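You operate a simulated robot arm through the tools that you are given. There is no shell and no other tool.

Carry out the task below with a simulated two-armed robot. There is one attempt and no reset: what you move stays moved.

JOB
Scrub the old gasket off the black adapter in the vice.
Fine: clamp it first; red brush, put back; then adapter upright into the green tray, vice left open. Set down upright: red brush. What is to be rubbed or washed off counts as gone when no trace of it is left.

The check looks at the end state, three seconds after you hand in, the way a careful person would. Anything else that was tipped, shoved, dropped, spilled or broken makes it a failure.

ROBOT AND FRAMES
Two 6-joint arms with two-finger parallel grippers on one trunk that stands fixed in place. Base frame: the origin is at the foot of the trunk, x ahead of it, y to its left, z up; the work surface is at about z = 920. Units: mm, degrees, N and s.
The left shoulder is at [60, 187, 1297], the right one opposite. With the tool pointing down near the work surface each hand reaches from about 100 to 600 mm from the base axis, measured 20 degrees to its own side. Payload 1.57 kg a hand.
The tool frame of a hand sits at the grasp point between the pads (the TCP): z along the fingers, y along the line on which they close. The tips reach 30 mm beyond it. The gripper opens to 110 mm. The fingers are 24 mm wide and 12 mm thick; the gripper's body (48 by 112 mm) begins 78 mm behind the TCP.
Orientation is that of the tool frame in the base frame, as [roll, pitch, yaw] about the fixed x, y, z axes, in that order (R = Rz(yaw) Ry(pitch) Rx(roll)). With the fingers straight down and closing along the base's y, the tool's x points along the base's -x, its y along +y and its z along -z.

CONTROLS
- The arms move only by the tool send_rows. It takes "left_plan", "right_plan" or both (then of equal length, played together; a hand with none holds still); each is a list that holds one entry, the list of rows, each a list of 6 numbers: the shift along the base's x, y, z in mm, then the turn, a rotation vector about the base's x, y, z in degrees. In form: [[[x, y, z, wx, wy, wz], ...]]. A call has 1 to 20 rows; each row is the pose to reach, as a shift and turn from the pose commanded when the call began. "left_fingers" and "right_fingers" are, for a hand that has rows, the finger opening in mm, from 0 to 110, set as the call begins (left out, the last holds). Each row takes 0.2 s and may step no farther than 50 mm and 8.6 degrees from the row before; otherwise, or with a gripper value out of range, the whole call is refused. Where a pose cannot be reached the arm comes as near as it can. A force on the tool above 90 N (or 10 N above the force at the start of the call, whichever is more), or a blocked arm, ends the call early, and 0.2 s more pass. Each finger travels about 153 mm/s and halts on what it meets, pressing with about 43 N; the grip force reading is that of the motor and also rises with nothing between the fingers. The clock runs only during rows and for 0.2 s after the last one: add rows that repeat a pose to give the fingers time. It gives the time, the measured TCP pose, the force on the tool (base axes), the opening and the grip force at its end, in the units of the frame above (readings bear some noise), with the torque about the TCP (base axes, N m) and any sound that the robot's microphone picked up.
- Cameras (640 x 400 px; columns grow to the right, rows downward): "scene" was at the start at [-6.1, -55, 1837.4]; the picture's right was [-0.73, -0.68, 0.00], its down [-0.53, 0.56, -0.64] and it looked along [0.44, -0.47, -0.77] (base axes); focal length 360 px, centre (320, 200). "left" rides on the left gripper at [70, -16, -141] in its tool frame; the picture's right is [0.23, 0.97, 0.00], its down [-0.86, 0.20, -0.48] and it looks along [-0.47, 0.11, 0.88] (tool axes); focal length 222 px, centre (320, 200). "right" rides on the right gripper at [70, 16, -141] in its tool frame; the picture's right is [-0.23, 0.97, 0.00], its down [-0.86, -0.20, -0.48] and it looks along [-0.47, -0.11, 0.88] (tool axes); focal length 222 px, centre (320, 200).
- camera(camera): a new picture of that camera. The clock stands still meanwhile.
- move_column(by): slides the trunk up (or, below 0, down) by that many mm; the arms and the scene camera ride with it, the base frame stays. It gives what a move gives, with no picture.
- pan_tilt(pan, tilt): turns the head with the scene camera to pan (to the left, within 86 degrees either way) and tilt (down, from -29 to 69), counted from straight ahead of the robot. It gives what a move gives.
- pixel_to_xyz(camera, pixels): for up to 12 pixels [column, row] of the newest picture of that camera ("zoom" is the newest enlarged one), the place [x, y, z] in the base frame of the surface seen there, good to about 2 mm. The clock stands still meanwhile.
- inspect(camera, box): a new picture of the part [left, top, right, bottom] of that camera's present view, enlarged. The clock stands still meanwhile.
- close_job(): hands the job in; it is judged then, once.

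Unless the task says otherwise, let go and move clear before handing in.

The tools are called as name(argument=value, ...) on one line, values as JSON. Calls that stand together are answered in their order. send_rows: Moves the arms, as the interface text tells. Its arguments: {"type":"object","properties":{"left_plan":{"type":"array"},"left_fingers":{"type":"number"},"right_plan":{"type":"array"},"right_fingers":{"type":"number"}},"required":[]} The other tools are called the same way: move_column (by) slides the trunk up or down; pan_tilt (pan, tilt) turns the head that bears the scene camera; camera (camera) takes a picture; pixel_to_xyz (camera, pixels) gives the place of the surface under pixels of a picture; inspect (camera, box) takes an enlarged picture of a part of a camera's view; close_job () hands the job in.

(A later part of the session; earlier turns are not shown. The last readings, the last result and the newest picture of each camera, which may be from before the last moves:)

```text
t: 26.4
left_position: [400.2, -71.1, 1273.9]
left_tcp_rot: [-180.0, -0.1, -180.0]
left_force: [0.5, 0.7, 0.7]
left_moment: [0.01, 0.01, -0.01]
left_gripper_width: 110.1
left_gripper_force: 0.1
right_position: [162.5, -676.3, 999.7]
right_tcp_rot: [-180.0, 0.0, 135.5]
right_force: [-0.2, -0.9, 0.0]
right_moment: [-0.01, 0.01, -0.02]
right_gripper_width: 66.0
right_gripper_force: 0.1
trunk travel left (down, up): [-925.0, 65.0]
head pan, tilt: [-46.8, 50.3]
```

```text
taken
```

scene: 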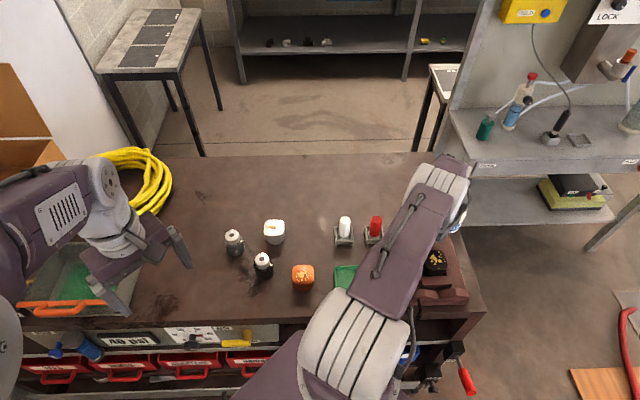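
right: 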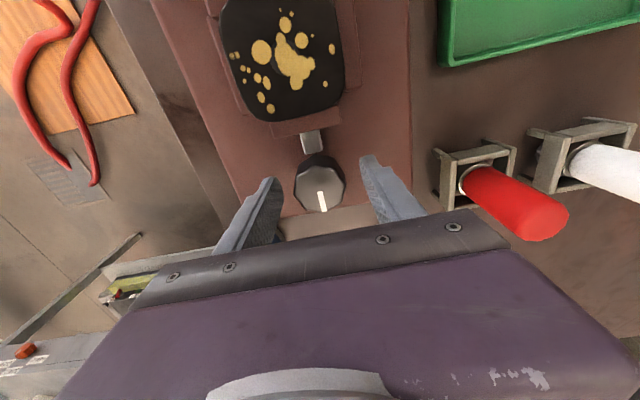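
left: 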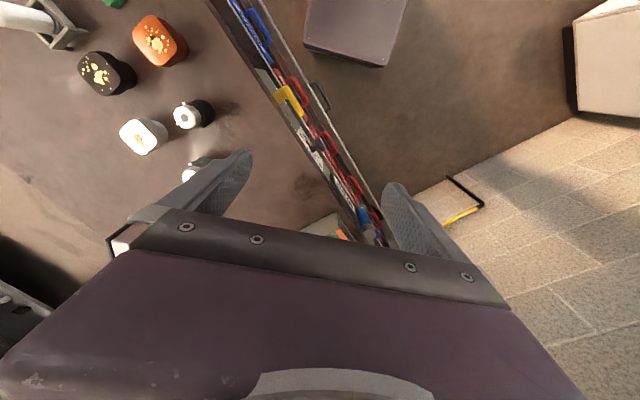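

The knob lies centred between the fingers at (320,185). I'll close on it, then turn about 30° clockwise (seen from above) and see what the jaw does.

send_rows(right_plan=[[[0, 0, 0, 0, 0, 0], [0, 0, 0, 0, 0, 0]]], right_fingers=20)

send_rows(right_plan=[[[0, 0, 0, 0, 0, -8], [0, 0, 0, 0, 0, -16], [0, 0, 0, 0, 0, -24], [0, 0, 0, 0, 0, -32], [0, 0, 0, 0, 0, -32]]])

camera(camera="right")

```text
t: 27.0
left_position: [399.3, -72.5, 1272.7]
left_tcp_rot: [-180.0, 0.0, -180.0]
left_force: [0.1, 1.1, -0.2]
left_moment: [-0.01, 0.03, -0.02]
left_gripper_width: 110.1
left_gripper_force: 0.0
right_position: [161.5, -678.2, 1000.8]
right_tcp_rot: [-180.0, 0.1, 135.6]
right_force: [-1.9, -1.4, -1.0]
right_moment: [-0.56, 0.2, -0.03]
right_gripper_width: 39.8
right_gripper_force: 44.8
trunk travel left (down, up): [-925.0, 65.0]
head pan, tilt: [-46.8, 50.3]
```

```text
t: 28.2
left_position: [400.5, -71.2, 1272.3]
left_tcp_rot: [-180.0, 0.0, -180.0]
left_force: [-1.0, 0.3, 0.7]
left_moment: [0.01, -0.03, -0.01]
left_gripper_width: 109.9
left_gripper_force: 0.0
right_position: [163.6, -676.5, 1000.3]
right_tcp_rot: [180.0, 0.0, 103.5]
right_force: [5.0, -0.4, 2.2]
right_moment: [0.63, -0.61, -0.03]
right_gripper_width: 39.6
right_gripper_force: 45.2
trunk travel left (down, up): [-925.0, 65.0]
head pan, tilt: [-46.8, 50.3]
```

```text
taken
```

right: 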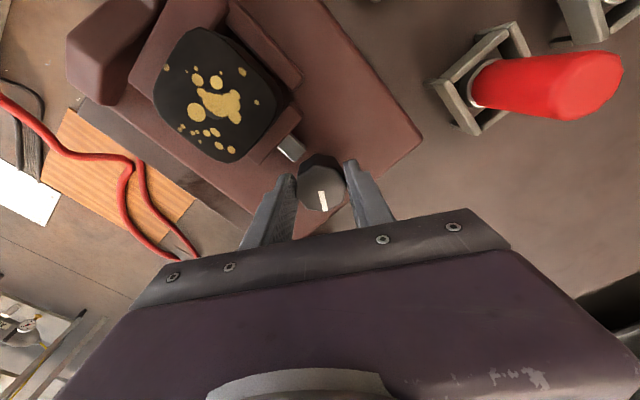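

The pointer turned along with the gripper, so the knob rotates freely with it. Let me check whether the jaw moved.

inspect(camera="right", box=[180, 60, 380, 220])

pixel_to_xyz(camera="zoom", pixels=[[360, 220], [360, 290], [352, 300], [300, 235], [340, 245], [270, 320], [225, 325], [330, 215]])

```text
2.50 times, centred on (280, 140) of right
```

zoom: 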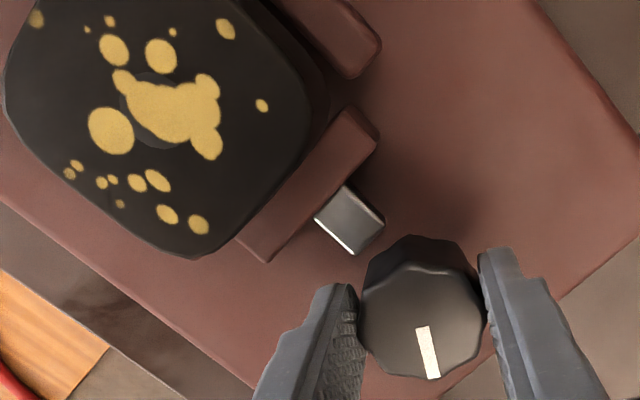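

```text
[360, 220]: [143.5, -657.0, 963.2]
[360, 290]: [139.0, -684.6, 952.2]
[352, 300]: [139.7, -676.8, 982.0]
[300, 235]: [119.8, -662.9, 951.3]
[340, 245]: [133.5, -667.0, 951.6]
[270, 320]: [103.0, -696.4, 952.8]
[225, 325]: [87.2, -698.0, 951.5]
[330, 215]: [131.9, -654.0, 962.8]
```

pixel_to_xyz(camera="zoom", pixels=[[368, 140], [330, 187], [273, 250], [348, 118], [300, 165], [325, 222], [350, 195], [378, 220], [355, 245], [320, 130], [250, 235], [365, 125]])

```text
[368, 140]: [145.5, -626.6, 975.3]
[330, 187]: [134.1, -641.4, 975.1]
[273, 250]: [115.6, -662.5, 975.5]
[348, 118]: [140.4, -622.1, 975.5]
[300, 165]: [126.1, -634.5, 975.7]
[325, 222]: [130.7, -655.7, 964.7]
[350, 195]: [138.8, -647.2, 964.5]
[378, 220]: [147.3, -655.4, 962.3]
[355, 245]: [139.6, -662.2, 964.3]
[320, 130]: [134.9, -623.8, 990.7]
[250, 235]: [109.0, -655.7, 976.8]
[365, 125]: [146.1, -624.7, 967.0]
```

The jaw's knob-side edge seems to have moved 1–2 mm toward the adapter (u −545 → about −543), so clockwise looks right. I'll turn another 48° and compare.

send_rows(right_plan=[[[0, 0, 0, 0, 0, -8], [0, 0, 0, 0, 0, -16], [0, 0, 0, 0, 0, -24], [0, 0, 0, 0, 0, -32], [0, 0, 0, 0, 0, -40], [0, 0, 0, 0, 0, -48], [0, 0, 0, 0, 0, -48]]])

camera(camera="right")

inspect(camera="right", box=[180, 60, 380, 220])

```text
t: 29.8
left_position: [402.5, -71.9, 1270.7]
left_tcp_rot: [-180.0, -0.2, -180.0]
left_force: [-0.1, -0.9, 0.2]
left_moment: [0.01, -0.01, -0.01]
left_gripper_width: 109.9
left_gripper_force: 0.2
right_position: [164.7, -677.4, 1001.0]
right_tcp_rot: [-179.9, 0.1, 55.6]
right_force: [18.1, -0.1, 2.6]
right_moment: [0.05, -1.56, 0.02]
right_gripper_width: 39.7
right_gripper_force: 44.5
trunk travel left (down, up): [-925.0, 65.0]
head pan, tilt: [-46.8, 50.3]
```

```text
taken
```

right: 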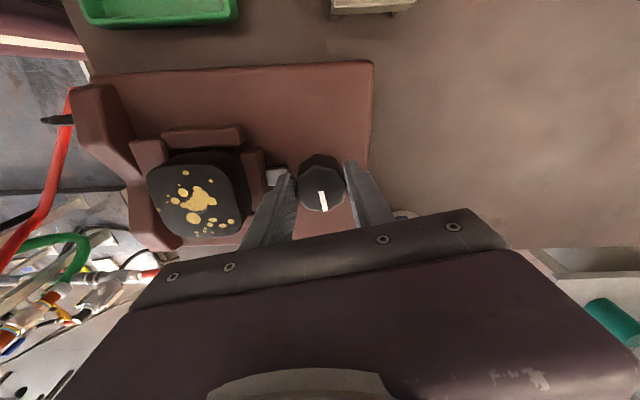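

```text
2.50 times, centred on (280, 140) of right
```

zoom: 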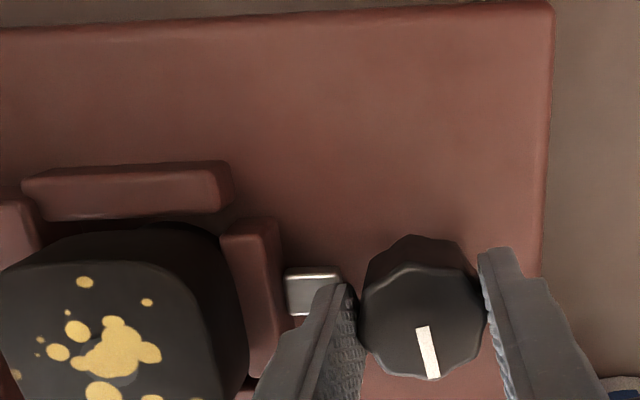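

pixel_to_xyz(camera="zoom", pixels=[[272, 235], [275, 270], [272, 330], [230, 245], [240, 300], [290, 290], [335, 272], [335, 290], [222, 190], [40, 210], [200, 280], [205, 250]])

```text
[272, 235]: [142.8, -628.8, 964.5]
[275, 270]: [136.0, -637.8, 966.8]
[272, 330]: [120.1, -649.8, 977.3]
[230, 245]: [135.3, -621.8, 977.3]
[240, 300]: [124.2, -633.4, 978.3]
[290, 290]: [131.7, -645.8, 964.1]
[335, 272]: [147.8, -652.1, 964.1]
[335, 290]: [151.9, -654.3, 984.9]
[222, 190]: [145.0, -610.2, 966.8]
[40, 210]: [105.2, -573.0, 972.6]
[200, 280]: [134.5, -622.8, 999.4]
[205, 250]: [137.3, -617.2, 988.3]
```

The jaw has advanced about 4 mm over 80° (u −533 → −530) with the wrist nicely following; a side force of 18 N says the true knob axis is a bit farther in +x. I'll shift the hand 2.5 mm in +x and turn another 48°.

send_rows(right_plan=[[[1.5, 0, 0, 0, 0, -6], [2.5, 0, 0, 0, 0, -14], [2.5, 0, 0, 0, 0, -22], [2.5, 0, 0, 0, 0, -30], [2.5, 0, 0, 0, 0, -38], [2.5, 0, 0, 0, 0, -46], [2.5, 0, 0, 0, 0, -46]]])

inspect(camera="right", box=[180, 60, 380, 220])

camera(camera="scene")

```text
t: 31.4
left_position: [399.8, -73.9, 1272.1]
left_tcp_rot: [179.9, 0.0, 179.9]
left_force: [0.2, -0.2, 0.3]
left_moment: [0.02, 0.0, -0.02]
left_gripper_width: 110.1
left_gripper_force: 0.0
right_position: [162.6, -679.5, 1000.1]
right_tcp_rot: [179.9, 0.2, 9.5]
right_force: [3.1, -14.6, 6.4]
right_moment: [-0.35, 0.85, 0.52]
right_gripper_width: 38.3
right_gripper_force: 44.2
trunk travel left (down, up): [-925.0, 65.0]
head pan, tilt: [-46.8, 50.3]
```

```text
2.50 times, centred on (280, 140) of right
```

zoom: 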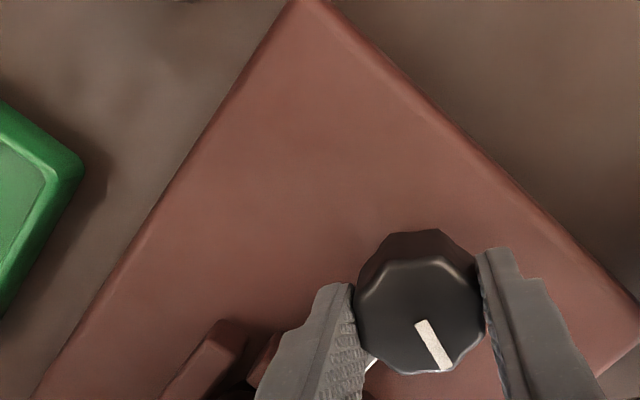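

```text
taken
```

scene: 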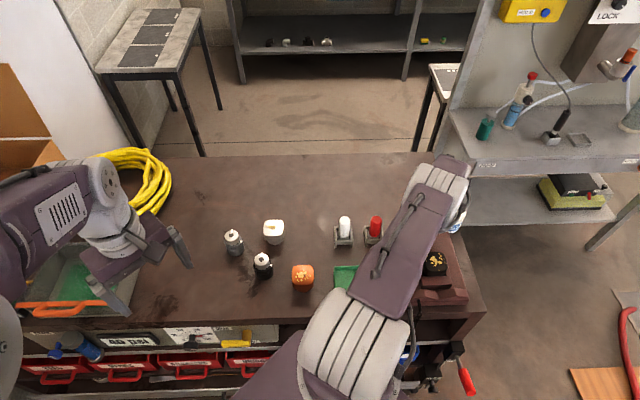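

The pointer has slipped about 19° relative to the fingers and the twist reading rose to 0.52 N m, so the jaw is meeting resistance. I'll recentre on the knob (about 2.5 mm in −y) and twist a little further to tighten, then inspect.

send_rows(right_plan=[[[-0.5, -2.5, 0, 0, 0, 0], [-0.5, -2.5, 0, 0, 0, -8], [-0.5, -2.5, 0, 0, 0, -16], [-0.5, -2.5, 0, 0, 0, -24], [-0.5, -2.5, 0, 0, 0, -24]]])

inspect(camera="right", box=[180, 60, 380, 220])

```text
t: 32.6
left_position: [399.8, -70.9, 1273.2]
left_tcp_rot: [-180.0, 0.0, -180.0]
left_force: [-0.8, 0.0, 0.0]
left_moment: [-0.02, 0.0, -0.02]
left_gripper_width: 109.8
left_gripper_force: 0.0
right_position: [162.3, -679.0, 999.7]
right_tcp_rot: [-179.9, 0.1, -14.5]
right_force: [-1.9, 0.2, -2.8]
right_moment: [-0.69, 0.04, 0.26]
right_gripper_width: 39.1
right_gripper_force: 44.6
trunk travel left (down, up): [-925.0, 65.0]
head pan, tilt: [-46.8, 50.3]
```

```text
2.50 times, centred on (280, 140) of right
```

zoom: 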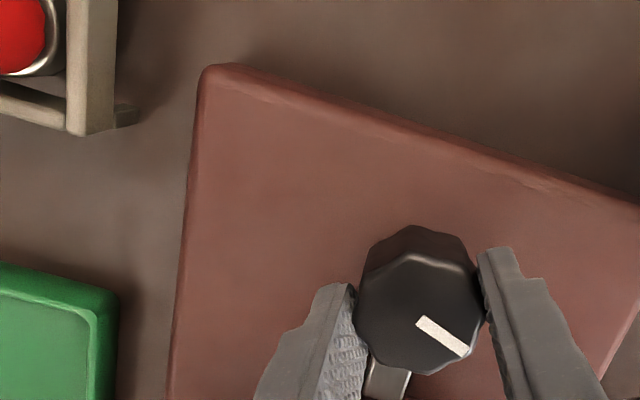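

The knob now stays put while the fingers slip over it (pointer about 47° off relative to the fingers), so it has turned roughly 105° and is tight. I'll release, lift, and look at the jaw and adapter from above.

send_rows(right_plan=[[[0, 0, 0, 0, 0, 0], [0, 0, 20, 0, 0, 0], [0, 0, 60, 0, 0, 0], [0, 0, 110, 0, 0, 0], [0, 0, 110, 0, 0, 0]]], right_fingers=66)

send_rows(right_plan=[[[0, 5, 0, 0, 0, 8.5], [0, 10, 0, 0, 0, 17], [0, 15, 0, 0, 0, 25.5], [0, 20, 0, 0, 0, 34], [0, 25, 0, 0, 0, 42.5], [0, 30, 0, 0, 0, 51], [0, 35, 0, 0, 0, 59.5], [0, 40, 0, 0, 0, 68], [0, 45, 0, 0, 0, 76.5], [0, 50, 0, 0, 0, 85], [-5, 50, 0, 0, 0, 93.5], [-15, 50, 0, 0, 0, 102], [-25, 50, 0, 0, 0, 110.5], [-35, 50, 0, 0, 0, 119], [-45, 50, 0, 0, 0, 127.5], [-50, 50, 0, 0, 0, 136], [-55, 50, 0, 0, 0, 144.5], [-60, 55, 0, 0, 0, 150], [-62, 62, 0, 0, 0, 150], [-62, 62, 0, 0, 0, 150]]])

inspect(camera="right", box=[220, 60, 420, 240])

camera(camera="scene")

```text
t: 33.8
left_position: [400.3, -71.8, 1272.6]
left_tcp_rot: [180.0, 0.0, -179.9]
left_force: [-0.4, 0.1, 0.3]
left_moment: [0.04, 0.0, 0.01]
left_gripper_width: 110.0
left_gripper_force: 0.1
right_position: [164.7, -680.3, 1112.9]
right_tcp_rot: [-179.9, 0.0, -14.4]
right_force: [0.4, -0.4, -0.5]
right_moment: [0.05, 0.03, 0.03]
right_gripper_width: 66.0
right_gripper_force: 0.1
trunk travel left (down, up): [-925.0, 65.0]
head pan, tilt: [-46.8, 50.3]
```

```text
t: 38.0
left_position: [398.3, -72.5, 1272.5]
left_tcp_rot: [180.0, 0.0, -180.0]
left_force: [0.2, 0.6, -0.2]
left_moment: [0.0, 0.01, 0.01]
left_gripper_width: 110.2
left_gripper_force: 0.1
right_position: [102.5, -616.8, 1111.3]
right_tcp_rot: [180.0, 0.0, 135.6]
right_force: [-0.1, 0.2, 0.7]
right_moment: [0.02, -0.01, 0.0]
right_gripper_width: 66.0
right_gripper_force: 0.1
trunk travel left (down, up): [-925.0, 65.0]
head pan, tilt: [-46.8, 50.3]
```

```text
2.22 times, centred on (320, 150) of right
```

zoom: 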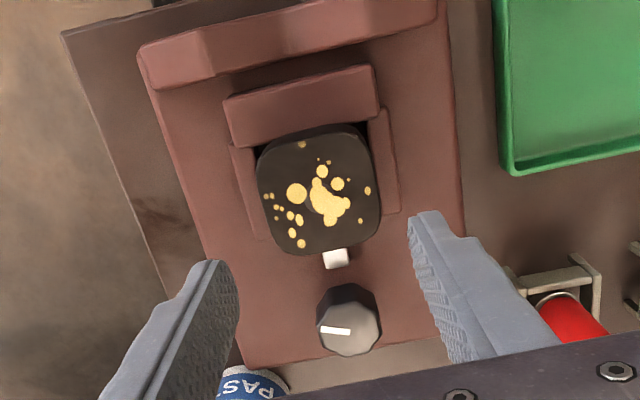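

```text
taken
```

scene: 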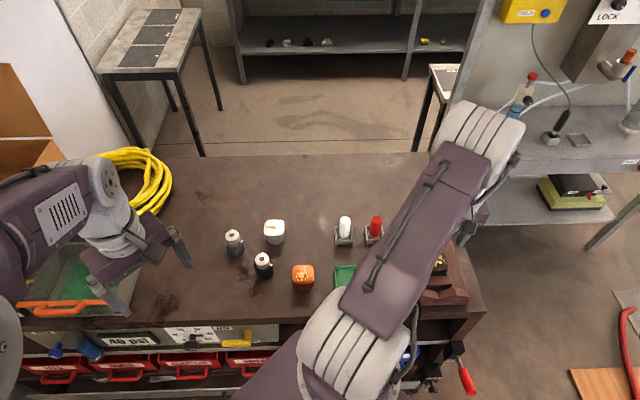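

inspect(camera="right", box=[285, 80, 405, 230])

pixel_to_xyz(camera="zoom", pixels=[[240, 165], [300, 180], [330, 215], [225, 240], [370, 240], [310, 310]])

```text
2.67 times, centred on (345, 155) of right
```

zoom: 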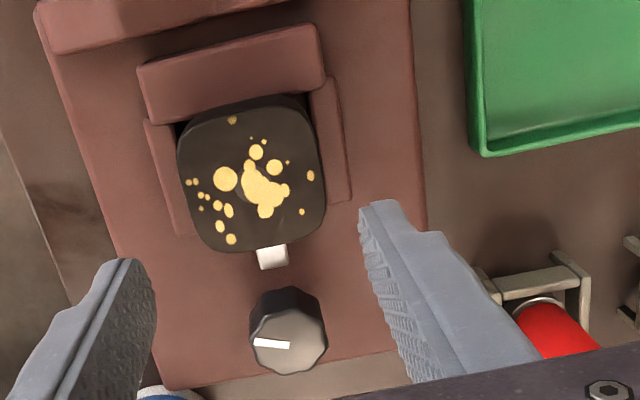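

```text
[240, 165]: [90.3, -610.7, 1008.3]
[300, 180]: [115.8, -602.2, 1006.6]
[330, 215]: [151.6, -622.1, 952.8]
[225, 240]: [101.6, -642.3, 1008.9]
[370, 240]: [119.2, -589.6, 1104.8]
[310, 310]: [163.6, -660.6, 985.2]
```

pixel_to_xyz(camera="zoom", pixels=[[181, 180], [190, 215], [322, 160], [322, 195], [225, 248], [285, 240], [220, 117], [285, 108], [252, 180], [195, 135], [305, 125], [310, 225]])

```text
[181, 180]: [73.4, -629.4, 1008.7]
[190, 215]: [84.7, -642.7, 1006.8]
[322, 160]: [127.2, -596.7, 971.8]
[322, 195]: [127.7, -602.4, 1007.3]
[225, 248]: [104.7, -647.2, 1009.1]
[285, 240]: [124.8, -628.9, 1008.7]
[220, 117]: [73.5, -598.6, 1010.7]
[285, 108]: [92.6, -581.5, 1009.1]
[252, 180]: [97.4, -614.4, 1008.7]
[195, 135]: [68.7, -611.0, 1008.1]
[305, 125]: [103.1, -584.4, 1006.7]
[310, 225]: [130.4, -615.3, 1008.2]
```

The adapter is pressed against the back block with the jaw behind it, top face centred near (98.5,-614.5) at z≈1008.5, so it's clamped. Next I'll look straight down at the red brush in its holder.

send_rows(right_plan=[[[30, 0, 10, 0, 0, 0], [70, -5, 20, 0, 0, 0], [110, -12, 20, 0, 0, 0], [150, -20, 20, 0, 0, 0], [190, -28, 20, 0, 0, 0], [220, -34, 20, 0, 0, 0], [229, -38, 20, 0, 0, 0], [229, -38, 20, 0, 0, 0]]])

camera(camera="right")

inspect(camera="right", box=[260, 40, 420, 160])

camera(camera="scene")

```text
t: 39.8
left_position: [399.4, -71.3, 1272.6]
left_tcp_rot: [180.0, 0.1, 180.0]
left_force: [-0.9, 0.0, 0.4]
left_moment: [0.0, -0.02, 0.01]
left_gripper_width: 110.1
left_gripper_force: 0.1
right_position: [330.7, -654.5, 1130.8]
right_tcp_rot: [-179.9, 0.1, 135.6]
right_force: [-0.2, 0.1, 0.3]
right_moment: [-0.03, 0.0, 0.0]
right_gripper_width: 65.9
right_gripper_force: 0.1
right hand out of reach, approached as far as the arm can: row 7
trunk travel left (down, up): [-925.0, 65.0]
head pan, tilt: [-46.8, 50.3]
```

```text
taken
```

right: 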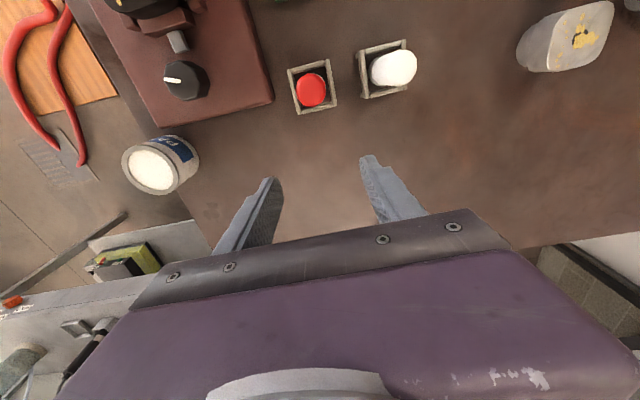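

```text
3.33 times, centred on (340, 100) of right
```

zoom: 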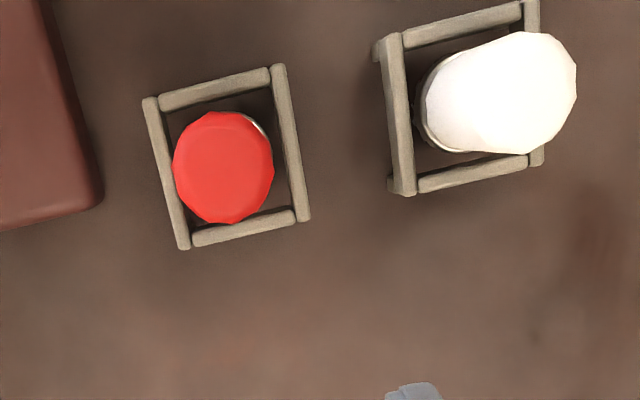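

```text
taken
```

scene: 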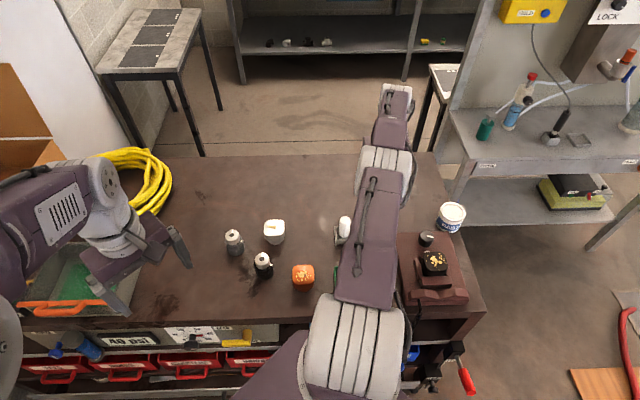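

pixel_to_xyz(camera="zoom", pixels=[[223, 168], [178, 165], [270, 165], [223, 118], [223, 217], [262, 130], [152, 105], [278, 72], [300, 215], [183, 240], [215, 85], [290, 150]])

inspect(camera="scene", box=[380, 200, 500, 310])

```text
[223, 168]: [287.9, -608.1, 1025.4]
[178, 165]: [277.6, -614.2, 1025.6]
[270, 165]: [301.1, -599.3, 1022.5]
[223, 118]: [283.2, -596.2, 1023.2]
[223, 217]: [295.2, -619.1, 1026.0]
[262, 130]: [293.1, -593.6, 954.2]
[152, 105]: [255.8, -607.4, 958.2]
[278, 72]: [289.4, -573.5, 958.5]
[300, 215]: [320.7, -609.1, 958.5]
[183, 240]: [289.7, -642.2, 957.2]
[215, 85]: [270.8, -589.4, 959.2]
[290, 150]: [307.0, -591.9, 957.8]
```

```text
3.64 times, centred on (440, 255) of scene
```

zoom: 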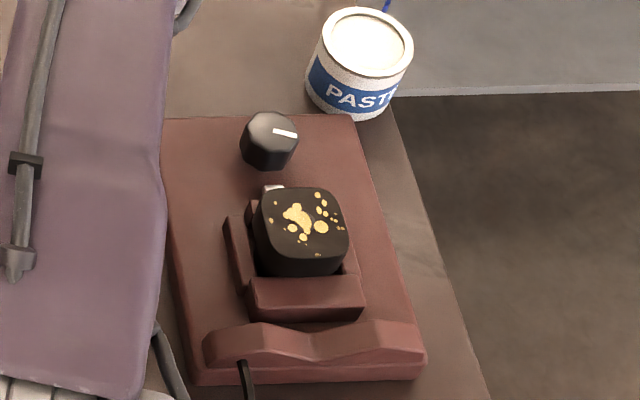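

The red brush stands upright, handle centre (288,-608), about 27 mm across, top z≈1025, its holder rim at z≈958. I'll move above it, fingers at 66 mm, and check the reading before descending.

send_rows(right_plan=[[[-20, 22, 0, 0, 0, 0], [-42.2, 46.5, -10, 0, 0, 0], [-42.2, 46.5, -40, 0, 0, 0], [-42.2, 46.5, -55, 0, 0, 0], [-42.2, 46.5, -55, 0, 0, 0]]])

camera(camera="right")

```text
t: 41.0
left_position: [398.6, -70.4, 1273.1]
left_tcp_rot: [179.9, 0.0, -180.0]
left_force: [-0.5, -0.2, 0.1]
left_moment: [-0.03, -0.06, -0.03]
left_gripper_width: 109.9
left_gripper_force: 0.0
right_position: [289.0, -609.5, 1076.9]
right_tcp_rot: [180.0, 0.1, 135.6]
right_force: [0.4, -0.1, -0.4]
right_moment: [0.0, -0.05, 0.02]
right_gripper_width: 65.9
right_gripper_force: 0.1
trunk travel left (down, up): [-925.0, 65.0]
head pan, tilt: [-46.8, 50.3]
```

```text
taken
```

right: 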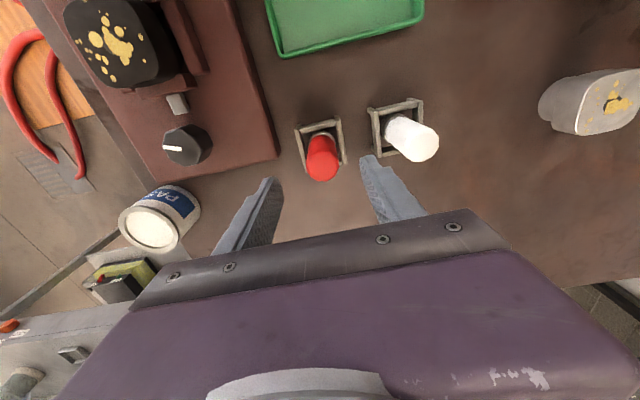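

The hand is centred over the red handle at (322,158). Descending to TCP z≈996 with tips staying above the holder rim.

send_rows(right_plan=[[[0, 0, -25, 0, 0, 0], [0, 0, -50, 0, 0, 0], [0, 0, -70, 0, 0, 0], [0, 0, -80, 0, 0, 0], [0, 0, -80, 0, 0, 0]]])

camera(camera="right")

```text
t: 42.2
left_position: [400.3, -71.5, 1273.0]
left_tcp_rot: [180.0, 0.0, 179.9]
left_force: [-0.3, 0.2, -0.6]
left_moment: [-0.02, -0.03, 0.03]
left_gripper_width: 109.8
left_gripper_force: 0.1
right_position: [287.6, -608.6, 997.8]
right_tcp_rot: [180.0, 0.0, 135.6]
right_force: [-0.3, -0.8, 0.3]
right_moment: [-0.02, 0.01, 0.02]
right_gripper_width: 66.0
right_gripper_force: 0.0
trunk travel left (down, up): [-925.0, 65.0]
head pan, tilt: [-46.8, 50.3]
```

```text
taken
```

right: 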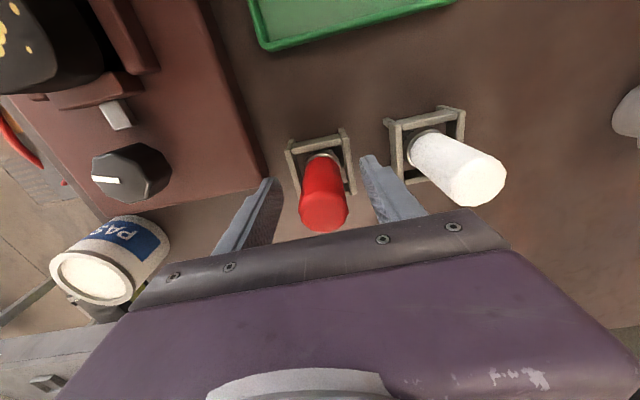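

The fingers straddle the red handle with clear space on both sides. I'll close on it and check the grip.

send_rows(right_plan=[[[0, 0, 0, 0, 0, 0], [0, 0, 0, 0, 0, 0], [0, 0, 0, 0, 0, 0]]], right_fingers=10)

camera(camera="right")

```text
t: 43.0
left_position: [399.0, -71.4, 1274.1]
left_tcp_rot: [180.0, 0.0, 180.0]
left_force: [0.7, -0.2, -0.3]
left_moment: [0.0, 0.02, 0.01]
left_gripper_width: 109.9
left_gripper_force: 0.0
right_position: [287.5, -609.3, 998.3]
right_tcp_rot: [179.9, 0.0, 135.5]
right_force: [0.2, -0.8, 2.3]
right_moment: [0.02, -0.05, 0.0]
right_gripper_width: 29.9
right_gripper_force: 39.4
trunk travel left (down, up): [-925.0, 65.0]
head pan, tilt: [-46.8, 50.3]
```

```text
taken
```

right: 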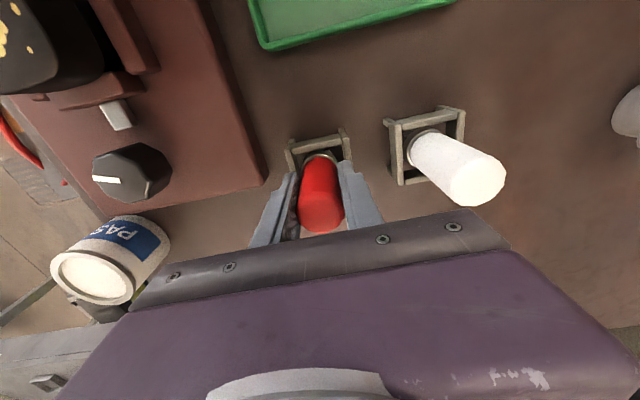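

Gripped at 29.9 mm. I'll lift the brush straight up out of its holder.

send_rows(right_plan=[[[0, 0, 5, 0, 0, 0], [0, 0, 15, 0, 0, 0], [0, 0, 40, 0, 0, 0], [0, 0, 70, 0, 0, 0], [0, 0, 100, 0, 0, 0], [0, 0, 130, 0, 0, 0], [0, 0, 130, 0, 0, 0]]])

camera(camera="right")

camera(camera="scene")

```text
t: 44.6
left_position: [400.4, -71.1, 1272.2]
left_tcp_rot: [-180.0, 0.0, 180.0]
left_force: [0.2, -0.5, -0.2]
left_moment: [0.0, 0.0, 0.04]
left_gripper_width: 110.2
left_gripper_force: 0.1
right_position: [287.5, -609.5, 1127.0]
right_tcp_rot: [180.0, 0.0, 135.6]
right_force: [0.3, -1.2, -1.1]
right_moment: [0.0, -0.02, 0.0]
right_gripper_width: 30.2
right_gripper_force: 39.2
trunk travel left (down, up): [-925.0, 65.0]
head pan, tilt: [-46.8, 50.3]
```

```text
taken
```

right: 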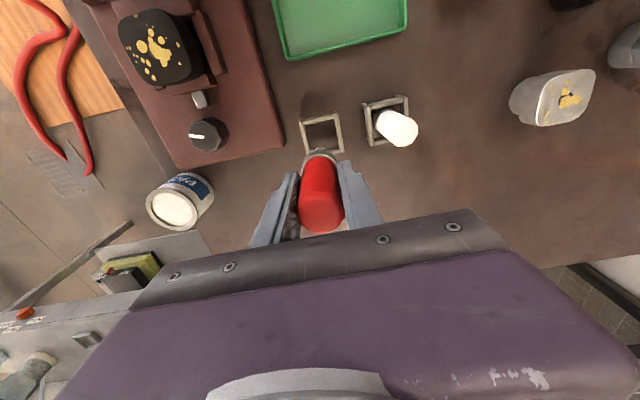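

```text
taken
```

scene: 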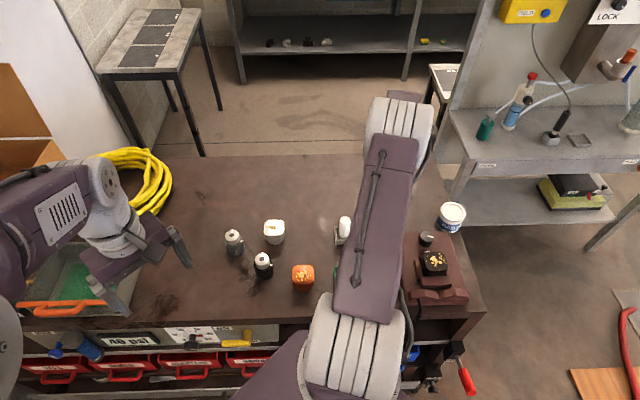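

The brush is out and upright; the bristle end is hidden beneath the ferrule. I'll carry it over the adapter's centre at the same height.

send_rows(right_plan=[[[-35, -1, 0, 0, 0, 0], [-75, -2, 0, 0, 0, 0], [-115, -3, 0, 0, 0, 0], [-155, -4, 0, 0, 0, 0], [-180, -5, 0, 0, 0, 0], [-189, -5.3, 0, 0, 0, 0], [-189, -5.3, 0, 0, 0, 0]]])

camera(camera="right")

camera(camera="scene")

```text
t: 46.2
left_position: [400.0, -72.0, 1272.2]
left_tcp_rot: [-180.0, 0.0, -180.0]
left_force: [0.1, -1.0, 0.1]
left_moment: [-0.02, -0.02, -0.04]
left_gripper_width: 110.1
left_gripper_force: 0.0
right_position: [98.6, -615.7, 1124.4]
right_tcp_rot: [180.0, 0.0, 135.6]
right_force: [0.5, -0.2, -0.9]
right_moment: [-0.01, 0.0, 0.02]
right_gripper_width: 29.5
right_gripper_force: 39.5
trunk travel left (down, up): [-925.0, 65.0]
head pan, tilt: [-46.8, 50.3]
```

```text
taken
```

right: 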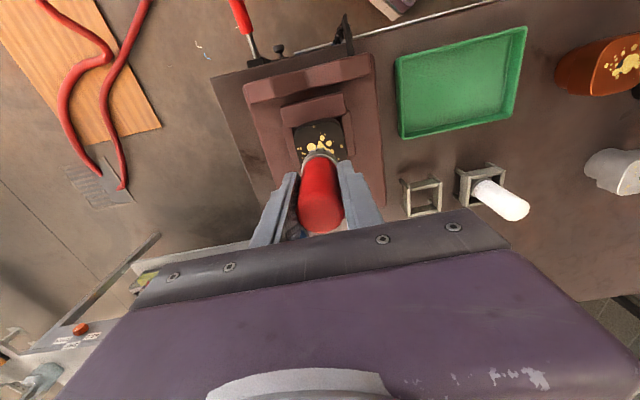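

```text
taken
```

scene: 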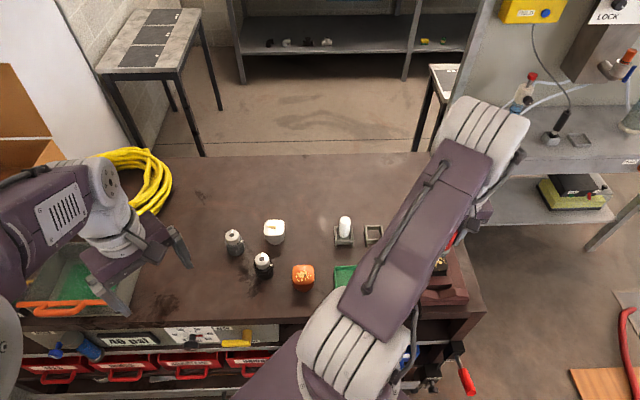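

inspect(camera="scene", box=[420, 200, 480, 290])

inspect(camera="right", box=[270, 100, 370, 240])

```text
4.44 times, centred on (450, 245) of scene
```

zoom: 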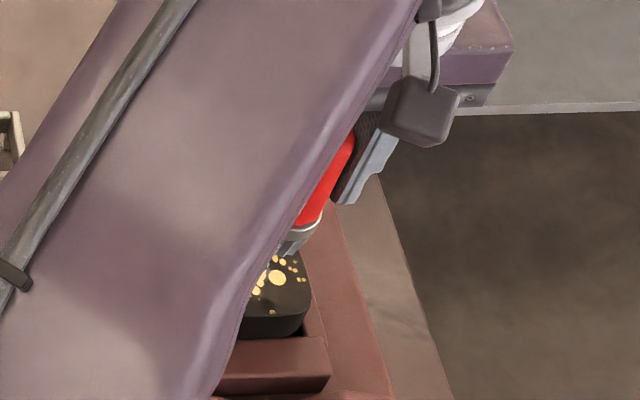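

```text
2.86 times, centred on (320, 170) of right
```

zoom: 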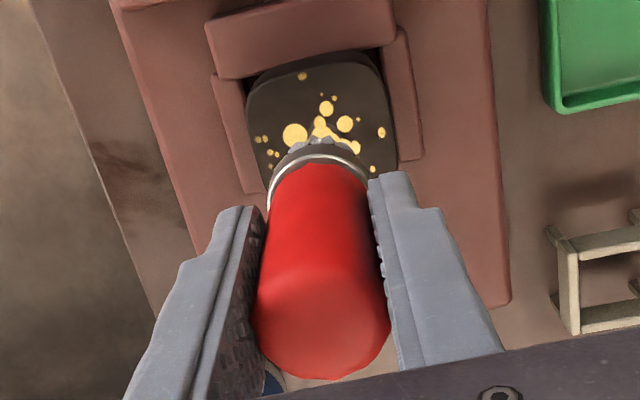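

I can see the ferrule and a short grey bristle tuft in the scene zoom at (292,245). I'll measure its lower end.

inspect(camera="scene", box=[440, 225, 480, 285])

inspect(camera="scene", box=[443, 235, 475, 265])

```text
6.67 times, centred on (460, 255) of scene
```

zoom: 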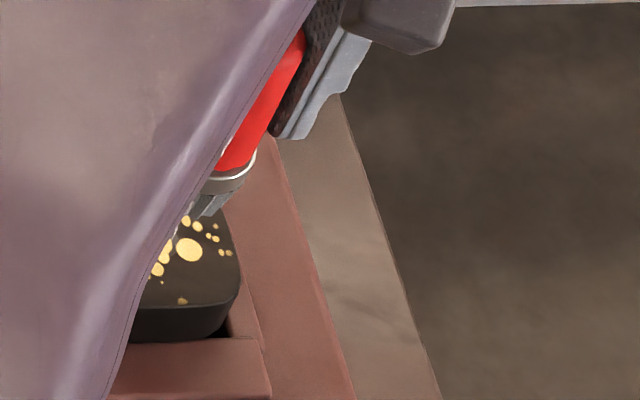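

```text
13.33 times, centred on (459, 250) of scene
```

zoom: 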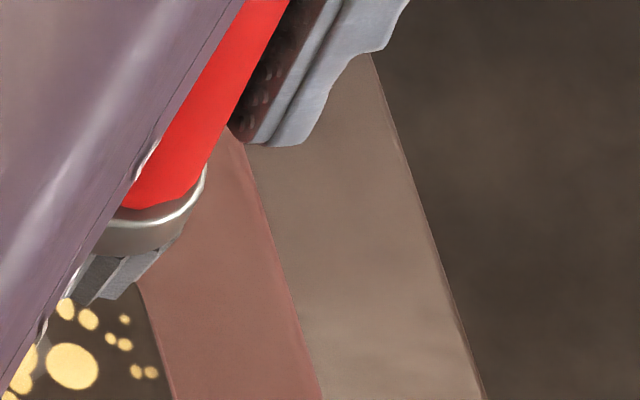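

pixel_to_xyz(camera="zoom", pixels=[[110, 293], [125, 280], [145, 258], [170, 240], [185, 210], [200, 175], [110, 265], [85, 280]])

```text
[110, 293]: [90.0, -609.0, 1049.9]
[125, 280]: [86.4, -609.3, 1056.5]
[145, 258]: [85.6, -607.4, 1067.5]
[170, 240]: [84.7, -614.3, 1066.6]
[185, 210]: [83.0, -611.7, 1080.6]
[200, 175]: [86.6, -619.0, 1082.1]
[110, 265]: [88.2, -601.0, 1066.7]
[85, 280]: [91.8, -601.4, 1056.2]
```

The bristle tip is at z≈1050 with TCP near 1127, so tip is 77 mm below TCP and contact should come at TCP ≈1085. I'll lower to 1090, then step gently.

send_rows(right_plan=[[[0, 0, -15, 0, 0, 0], [0, 0, -28, 0, 0, 0], [0, 0, -36, 0, 0, 0], [0, 0, -36, 0, 0, 0]]])

send_rows(right_plan=[[[0, 0, -1, 0, 0, 0], [0, 0, -2, 0, 0, 0], [0, 0, -3, 0, 0, 0], [0, 0, -3, 0, 0, 0]]])

inspect(camera="scene", box=[443, 235, 475, 265])

```text
t: 47.2
left_position: [399.5, -72.4, 1272.5]
left_tcp_rot: [-180.0, 0.0, 179.9]
left_force: [-0.1, 1.0, 0.2]
left_moment: [-0.02, -0.02, 0.05]
left_gripper_width: 109.9
left_gripper_force: 0.1
right_position: [98.1, -613.9, 1089.0]
right_tcp_rot: [179.9, 0.0, 135.6]
right_force: [0.7, -0.1, -1.3]
right_moment: [-0.03, 0.02, 0.03]
right_gripper_width: 30.1
right_gripper_force: 39.8
trunk travel left (down, up): [-925.0, 65.0]
head pan, tilt: [-46.8, 50.3]
```

```text
t: 48.2
left_position: [399.9, -71.9, 1273.9]
left_tcp_rot: [-179.9, 0.1, -180.0]
left_force: [0.1, 0.5, 0.5]
left_moment: [0.01, 0.01, 0.04]
left_gripper_width: 110.4
left_gripper_force: 0.1
right_position: [101.1, -615.6, 1086.3]
right_tcp_rot: [-180.0, 0.0, 135.6]
right_force: [-0.3, -0.4, -1.1]
right_moment: [-0.01, -0.02, 0.01]
right_gripper_width: 29.8
right_gripper_force: 39.9
trunk travel left (down, up): [-925.0, 65.0]
head pan, tilt: [-46.8, 50.3]
```

```text
13.33 times, centred on (459, 250) of scene
```

zoom: 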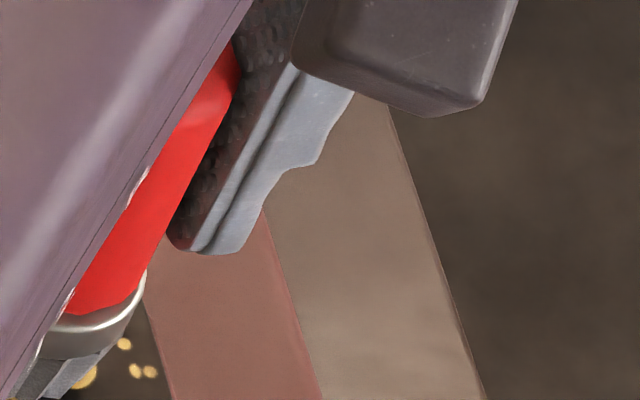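

send_rows(right_plan=[[[0, 0, -1, 0, 0, 0], [0, 0, -2, 0, 0, 0], [0, 0, -2, 0, 0, 0]]])

```text
t: 49.0
left_position: [399.6, -71.7, 1273.2]
left_tcp_rot: [180.0, -0.1, -180.0]
left_force: [0.9, 0.4, -0.1]
left_moment: [-0.01, 0.02, 0.02]
left_gripper_width: 110.0
left_gripper_force: 0.0
right_position: [98.7, -613.1, 1084.7]
right_tcp_rot: [180.0, 0.2, 135.7]
right_force: [0.7, -1.7, 4.7]
right_moment: [-0.06, -0.02, -0.01]
right_gripper_width: 30.1
right_gripper_force: 39.4
trunk travel left (down, up): [-925.0, 65.0]
head pan, tilt: [-46.8, 50.3]
```

Contact: vertical force changed from −1.1 N to +4.7 N at TCP z≈1085. I'll press about 1 mm more and scrub in a raster over the whole top face.

send_rows(right_plan=[[[0, 0, -0.7, 0, 0, 0], [0.2, -14, -0.7, 0, 0, 0], [0.4, -28.3, -0.7, 0, 0, 0], [-13.9, -14.3, -0.7, 0, 0, 0], [-28.3, -0.4, -0.7, 0, 0, 0], [-21.3, 6.7, -0.7, 0, 0, 0], [-7, -7.2, -0.7, 0, 0, 0], [7.4, -21.1, -0.7, 0, 0, 0], [14.3, -13.9, -0.7, 0, 0, 0], [0, 0, -0.7, 0, 0, 0], [-14.3, 13.9, -0.7, 0, 0, 0], [-7.4, 21.1, -0.7, 0, 0, 0], [7, 7.2, -0.7, 0, 0, 0], [21.3, -6.7, -0.7, 0, 0, 0], [28.3, 0.4, -0.7, 0, 0, 0], [13.9, 14.3, -0.7, 0, 0, 0], [-0.4, 28.3, -0.7, 0, 0, 0], [0, 14, -0.7, 0, 0, 0], [0, 0, -0.7, 0, 0, 0]]])

inspect(camera="right", box=[270, 100, 370, 240])

```text
t: 53.0
left_position: [398.8, -71.5, 1272.8]
left_tcp_rot: [-180.0, 0.0, -180.0]
left_force: [-0.2, 0.8, 0.5]
left_moment: [0.01, -0.04, -0.02]
left_gripper_width: 110.1
left_gripper_force: 0.0
right_position: [98.2, -612.1, 1084.4]
right_tcp_rot: [-180.0, 0.0, 135.5]
right_force: [0.3, 5.3, 11.2]
right_moment: [0.5, 0.04, 0.0]
right_gripper_width: 29.8
right_gripper_force: 39.6
trunk travel left (down, up): [-925.0, 65.0]
head pan, tilt: [-46.8, 50.3]
```

```text
2.86 times, centred on (320, 170) of right
```

zoom: 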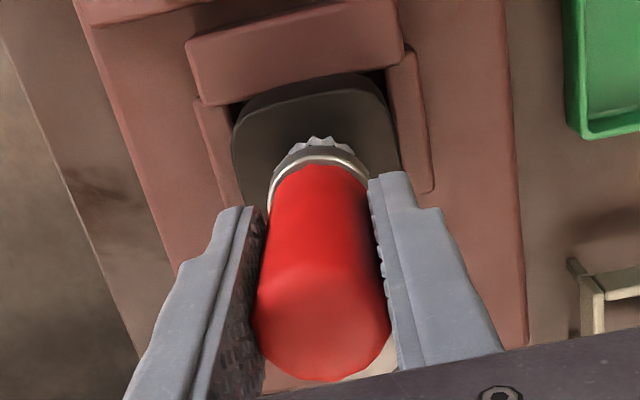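

The visible part of the face is clean now. I'll lift the brush and move back along the vice axis so the camera sees the whole top.

send_rows(right_plan=[[[0, 0, 15, 0, 0, 0], [0, 0, 40, 0, 0, 0], [22, -21, 50, 0, 0, 0], [43, -42, 50, 0, 0, 0], [57, -56, 50, 0, 0, 0], [57, -56, 50, 0, 0, 0]]])

camera(camera="right")

inspect(camera="right", box=[270, 30, 370, 130])

inspect(camera="scene", box=[410, 220, 470, 290])

```text
t: 54.4
left_position: [400.1, -71.6, 1272.9]
left_tcp_rot: [-180.0, 0.1, -179.9]
left_force: [-0.1, 0.4, 0.0]
left_moment: [-0.04, -0.02, -0.02]
left_gripper_width: 110.3
left_gripper_force: 0.0
right_position: [155.5, -670.4, 1133.3]
right_tcp_rot: [179.9, 0.0, 135.5]
right_force: [0.6, 0.5, -1.2]
right_moment: [-0.03, 0.02, -0.02]
right_gripper_width: 30.0
right_gripper_force: 39.1
trunk travel left (down, up): [-925.0, 65.0]
head pan, tilt: [-46.8, 50.3]
```

```text
taken
```

right: 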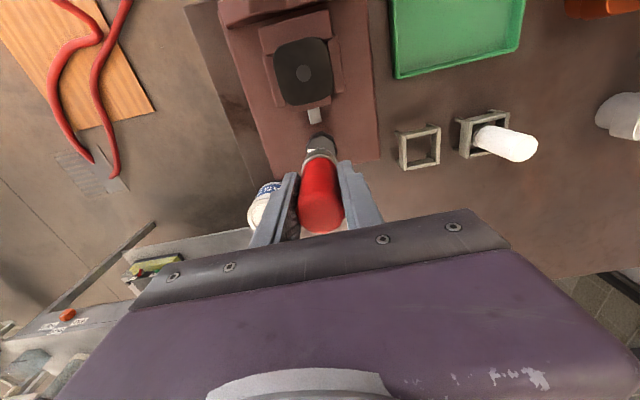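

```text
4.00 times, centred on (320, 80) of right
```

zoom: 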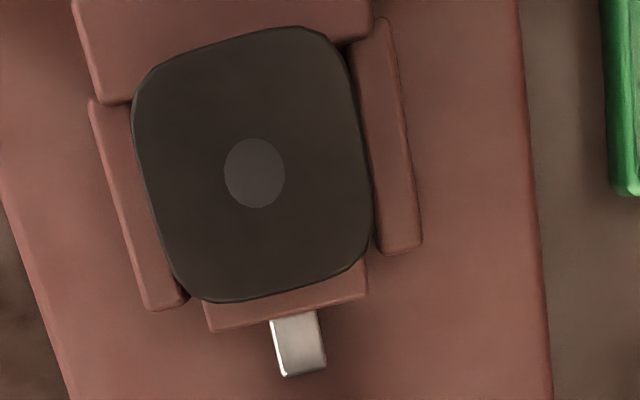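

```text
5.71 times, centred on (440, 255) of scene
```

zoom: 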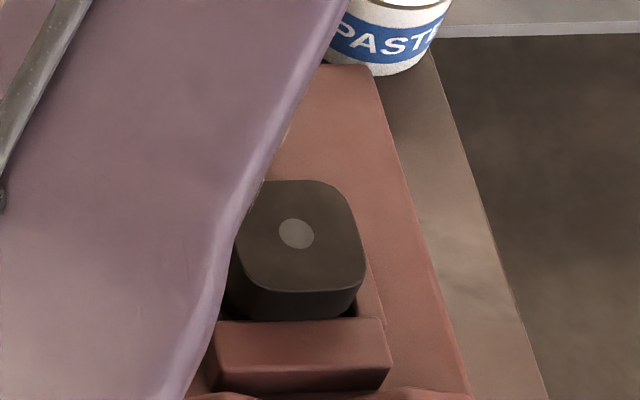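

inspect(camera="right", box=[298, 34, 340, 72])

inspect(camera="right", box=[298, 66, 340, 108])

inspect(camera="right", box=[268, 36, 310, 108])

```text
10.53 times, centred on (319, 53) of right
```

zoom: 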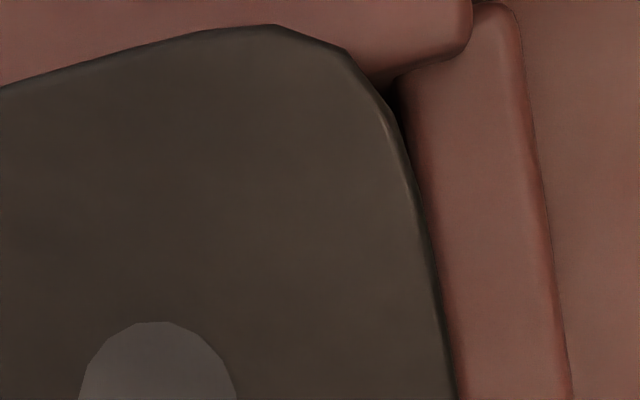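

```text
9.52 times, centred on (319, 87) of right
```

zoom: 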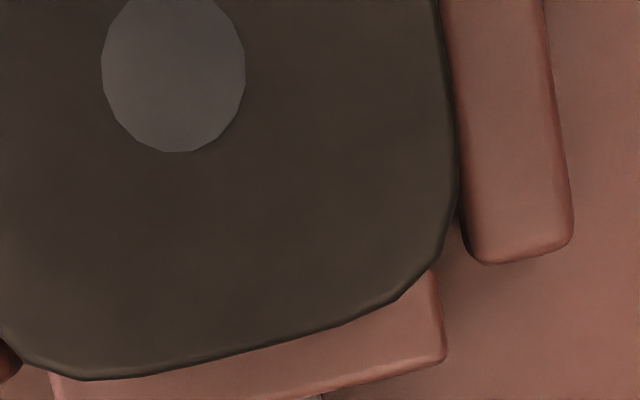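

```text
5.56 times, centred on (289, 72) of right
```

zoom: 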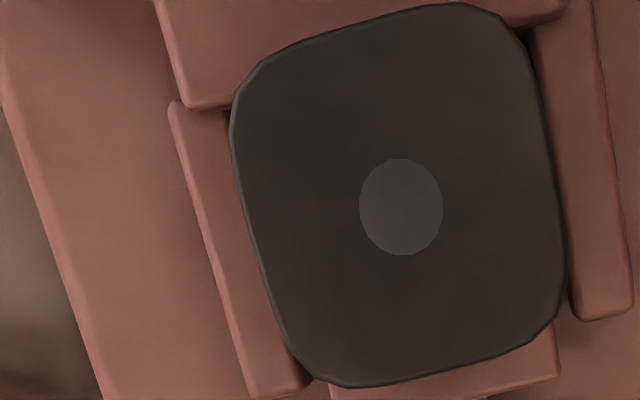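

No trace of gasket remains anywhere on the face—only the grey bore disc in the middle. I'll carry the brush back above its holder at the exact position I lifted it from.

send_rows(right_plan=[[[30, 14, 0, 0, 0, 0], [65, 30, 0, 0, 0, 0], [100, 46, 0, 0, 0, 0], [125, 58, 0, 0, 0, 0], [132, 61.3, 0, 0, 0, 0], [132, 61.3, -30, 0, 0, 0], [132, 61.3, -45, 0, 0, 0], [132, 61.3, -45, 0, 0, 0]]])

camera(camera="right")

inspect(camera="right", box=[270, 90, 390, 240])

camera(camera="scene")

```text
t: 56.2
left_position: [400.1, -70.5, 1272.0]
left_tcp_rot: [179.9, -0.1, 180.0]
left_force: [0.3, -1.0, 0.3]
left_moment: [-0.05, 0.02, -0.01]
left_gripper_width: 110.1
left_gripper_force: 0.2
right_position: [288.9, -607.8, 1089.0]
right_tcp_rot: [180.0, 0.0, 135.6]
right_force: [0.3, 1.1, -0.5]
right_moment: [0.01, -0.03, 0.0]
right_gripper_width: 29.7
right_gripper_force: 39.5
trunk travel left (down, up): [-925.0, 65.0]
head pan, tilt: [-46.8, 50.3]
```

```text
taken
```

right: 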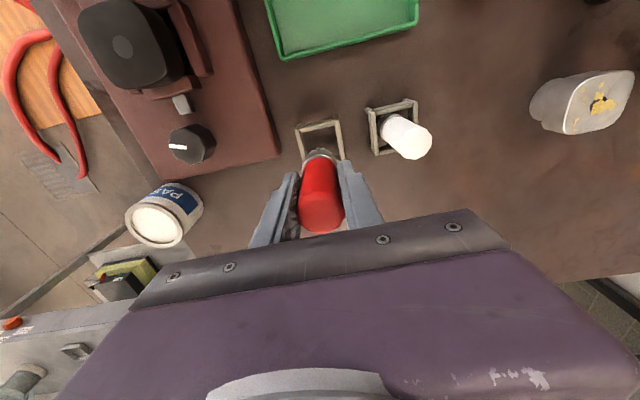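

```text
2.67 times, centred on (330, 165) of right
```

zoom: 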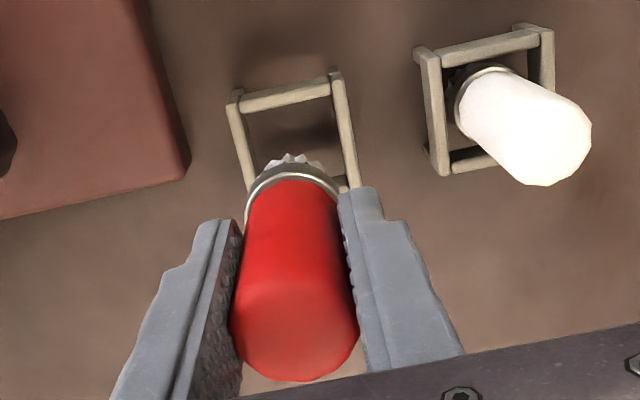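

```text
taken
```

scene: 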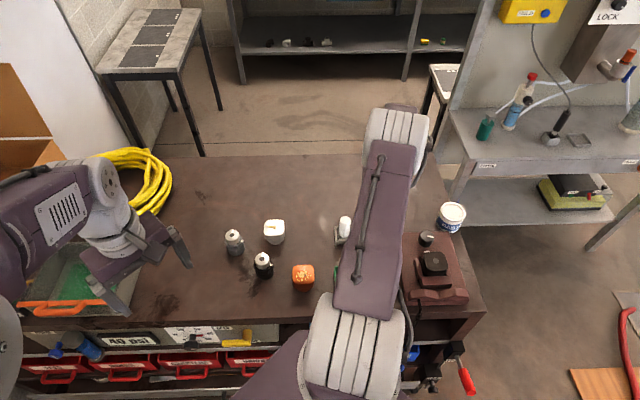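

The brush hovers over its holder at the original position (reading 288.9,-607.8). I'll lower to just above the rim, then slowly inside while watching forces.

send_rows(right_plan=[[[0, 0, -20, 0, 0, 0], [0, 0, -40, 0, 0, 0], [0, 0, -50, 0, 0, 0], [0, 0, -58, 0, 0, 0], [0, 0, -66, 0, 0, 0], [0, 0, -74, 0, 0, 0], [0, 0, -82, 0, 0, 0], [0, 0, -88, 0, 0, 0], [0, 0, -91, 0, 0, 0], [0, 0, -91, 0, 0, 0]]])

camera(camera="right")

```text
t: 58.4
left_position: [399.9, -71.4, 1273.8]
left_tcp_rot: [-180.0, -0.1, -179.9]
left_force: [0.6, -0.2, -0.5]
left_moment: [-0.02, 0.01, -0.03]
left_gripper_width: 110.1
left_gripper_force: 0.2
right_position: [286.9, -608.1, 997.1]
right_tcp_rot: [180.0, 0.0, 135.6]
right_force: [-0.2, 0.8, -0.6]
right_moment: [-0.01, 0.02, 0.0]
right_gripper_width: 29.9
right_gripper_force: 39.6
trunk travel left (down, up): [-925.0, 65.0]
head pan, tilt: [-46.8, 50.3]
```

```text
taken
```

right: 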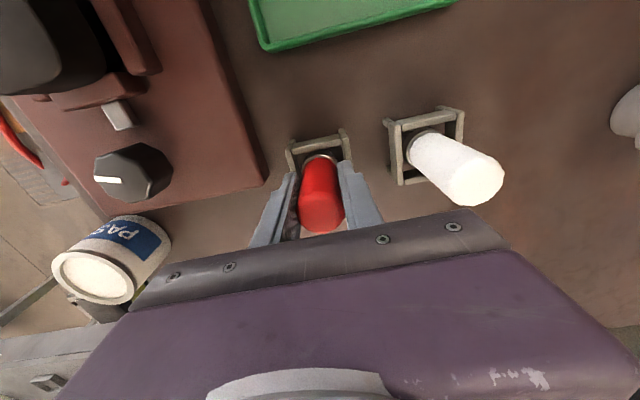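

The brush went into the holder with no contact force. I'll lower the last 1–2 mm until it stands, in small steps.

send_rows(right_plan=[[[0, 0, -1, 0, 0, 0], [0, 0, -2, 0, 0, 0], [0, 0, -2, 0, 0, 0]]])

```text
t: 59.2
left_position: [399.6, -70.4, 1272.4]
left_tcp_rot: [-180.0, 0.0, -180.0]
left_force: [0.2, -0.2, -0.3]
left_moment: [0.02, -0.02, -0.01]
left_gripper_width: 109.7
left_gripper_force: 0.0
right_position: [286.7, -608.5, 996.5]
right_tcp_rot: [179.9, 0.1, 135.6]
right_force: [-0.4, -1.4, 8.9]
right_moment: [-0.05, 0.14, 0.04]
right_gripper_width: 29.7
right_gripper_force: 39.5
trunk travel left (down, up): [-925.0, 65.0]
head pan, tilt: [-46.8, 50.3]
```

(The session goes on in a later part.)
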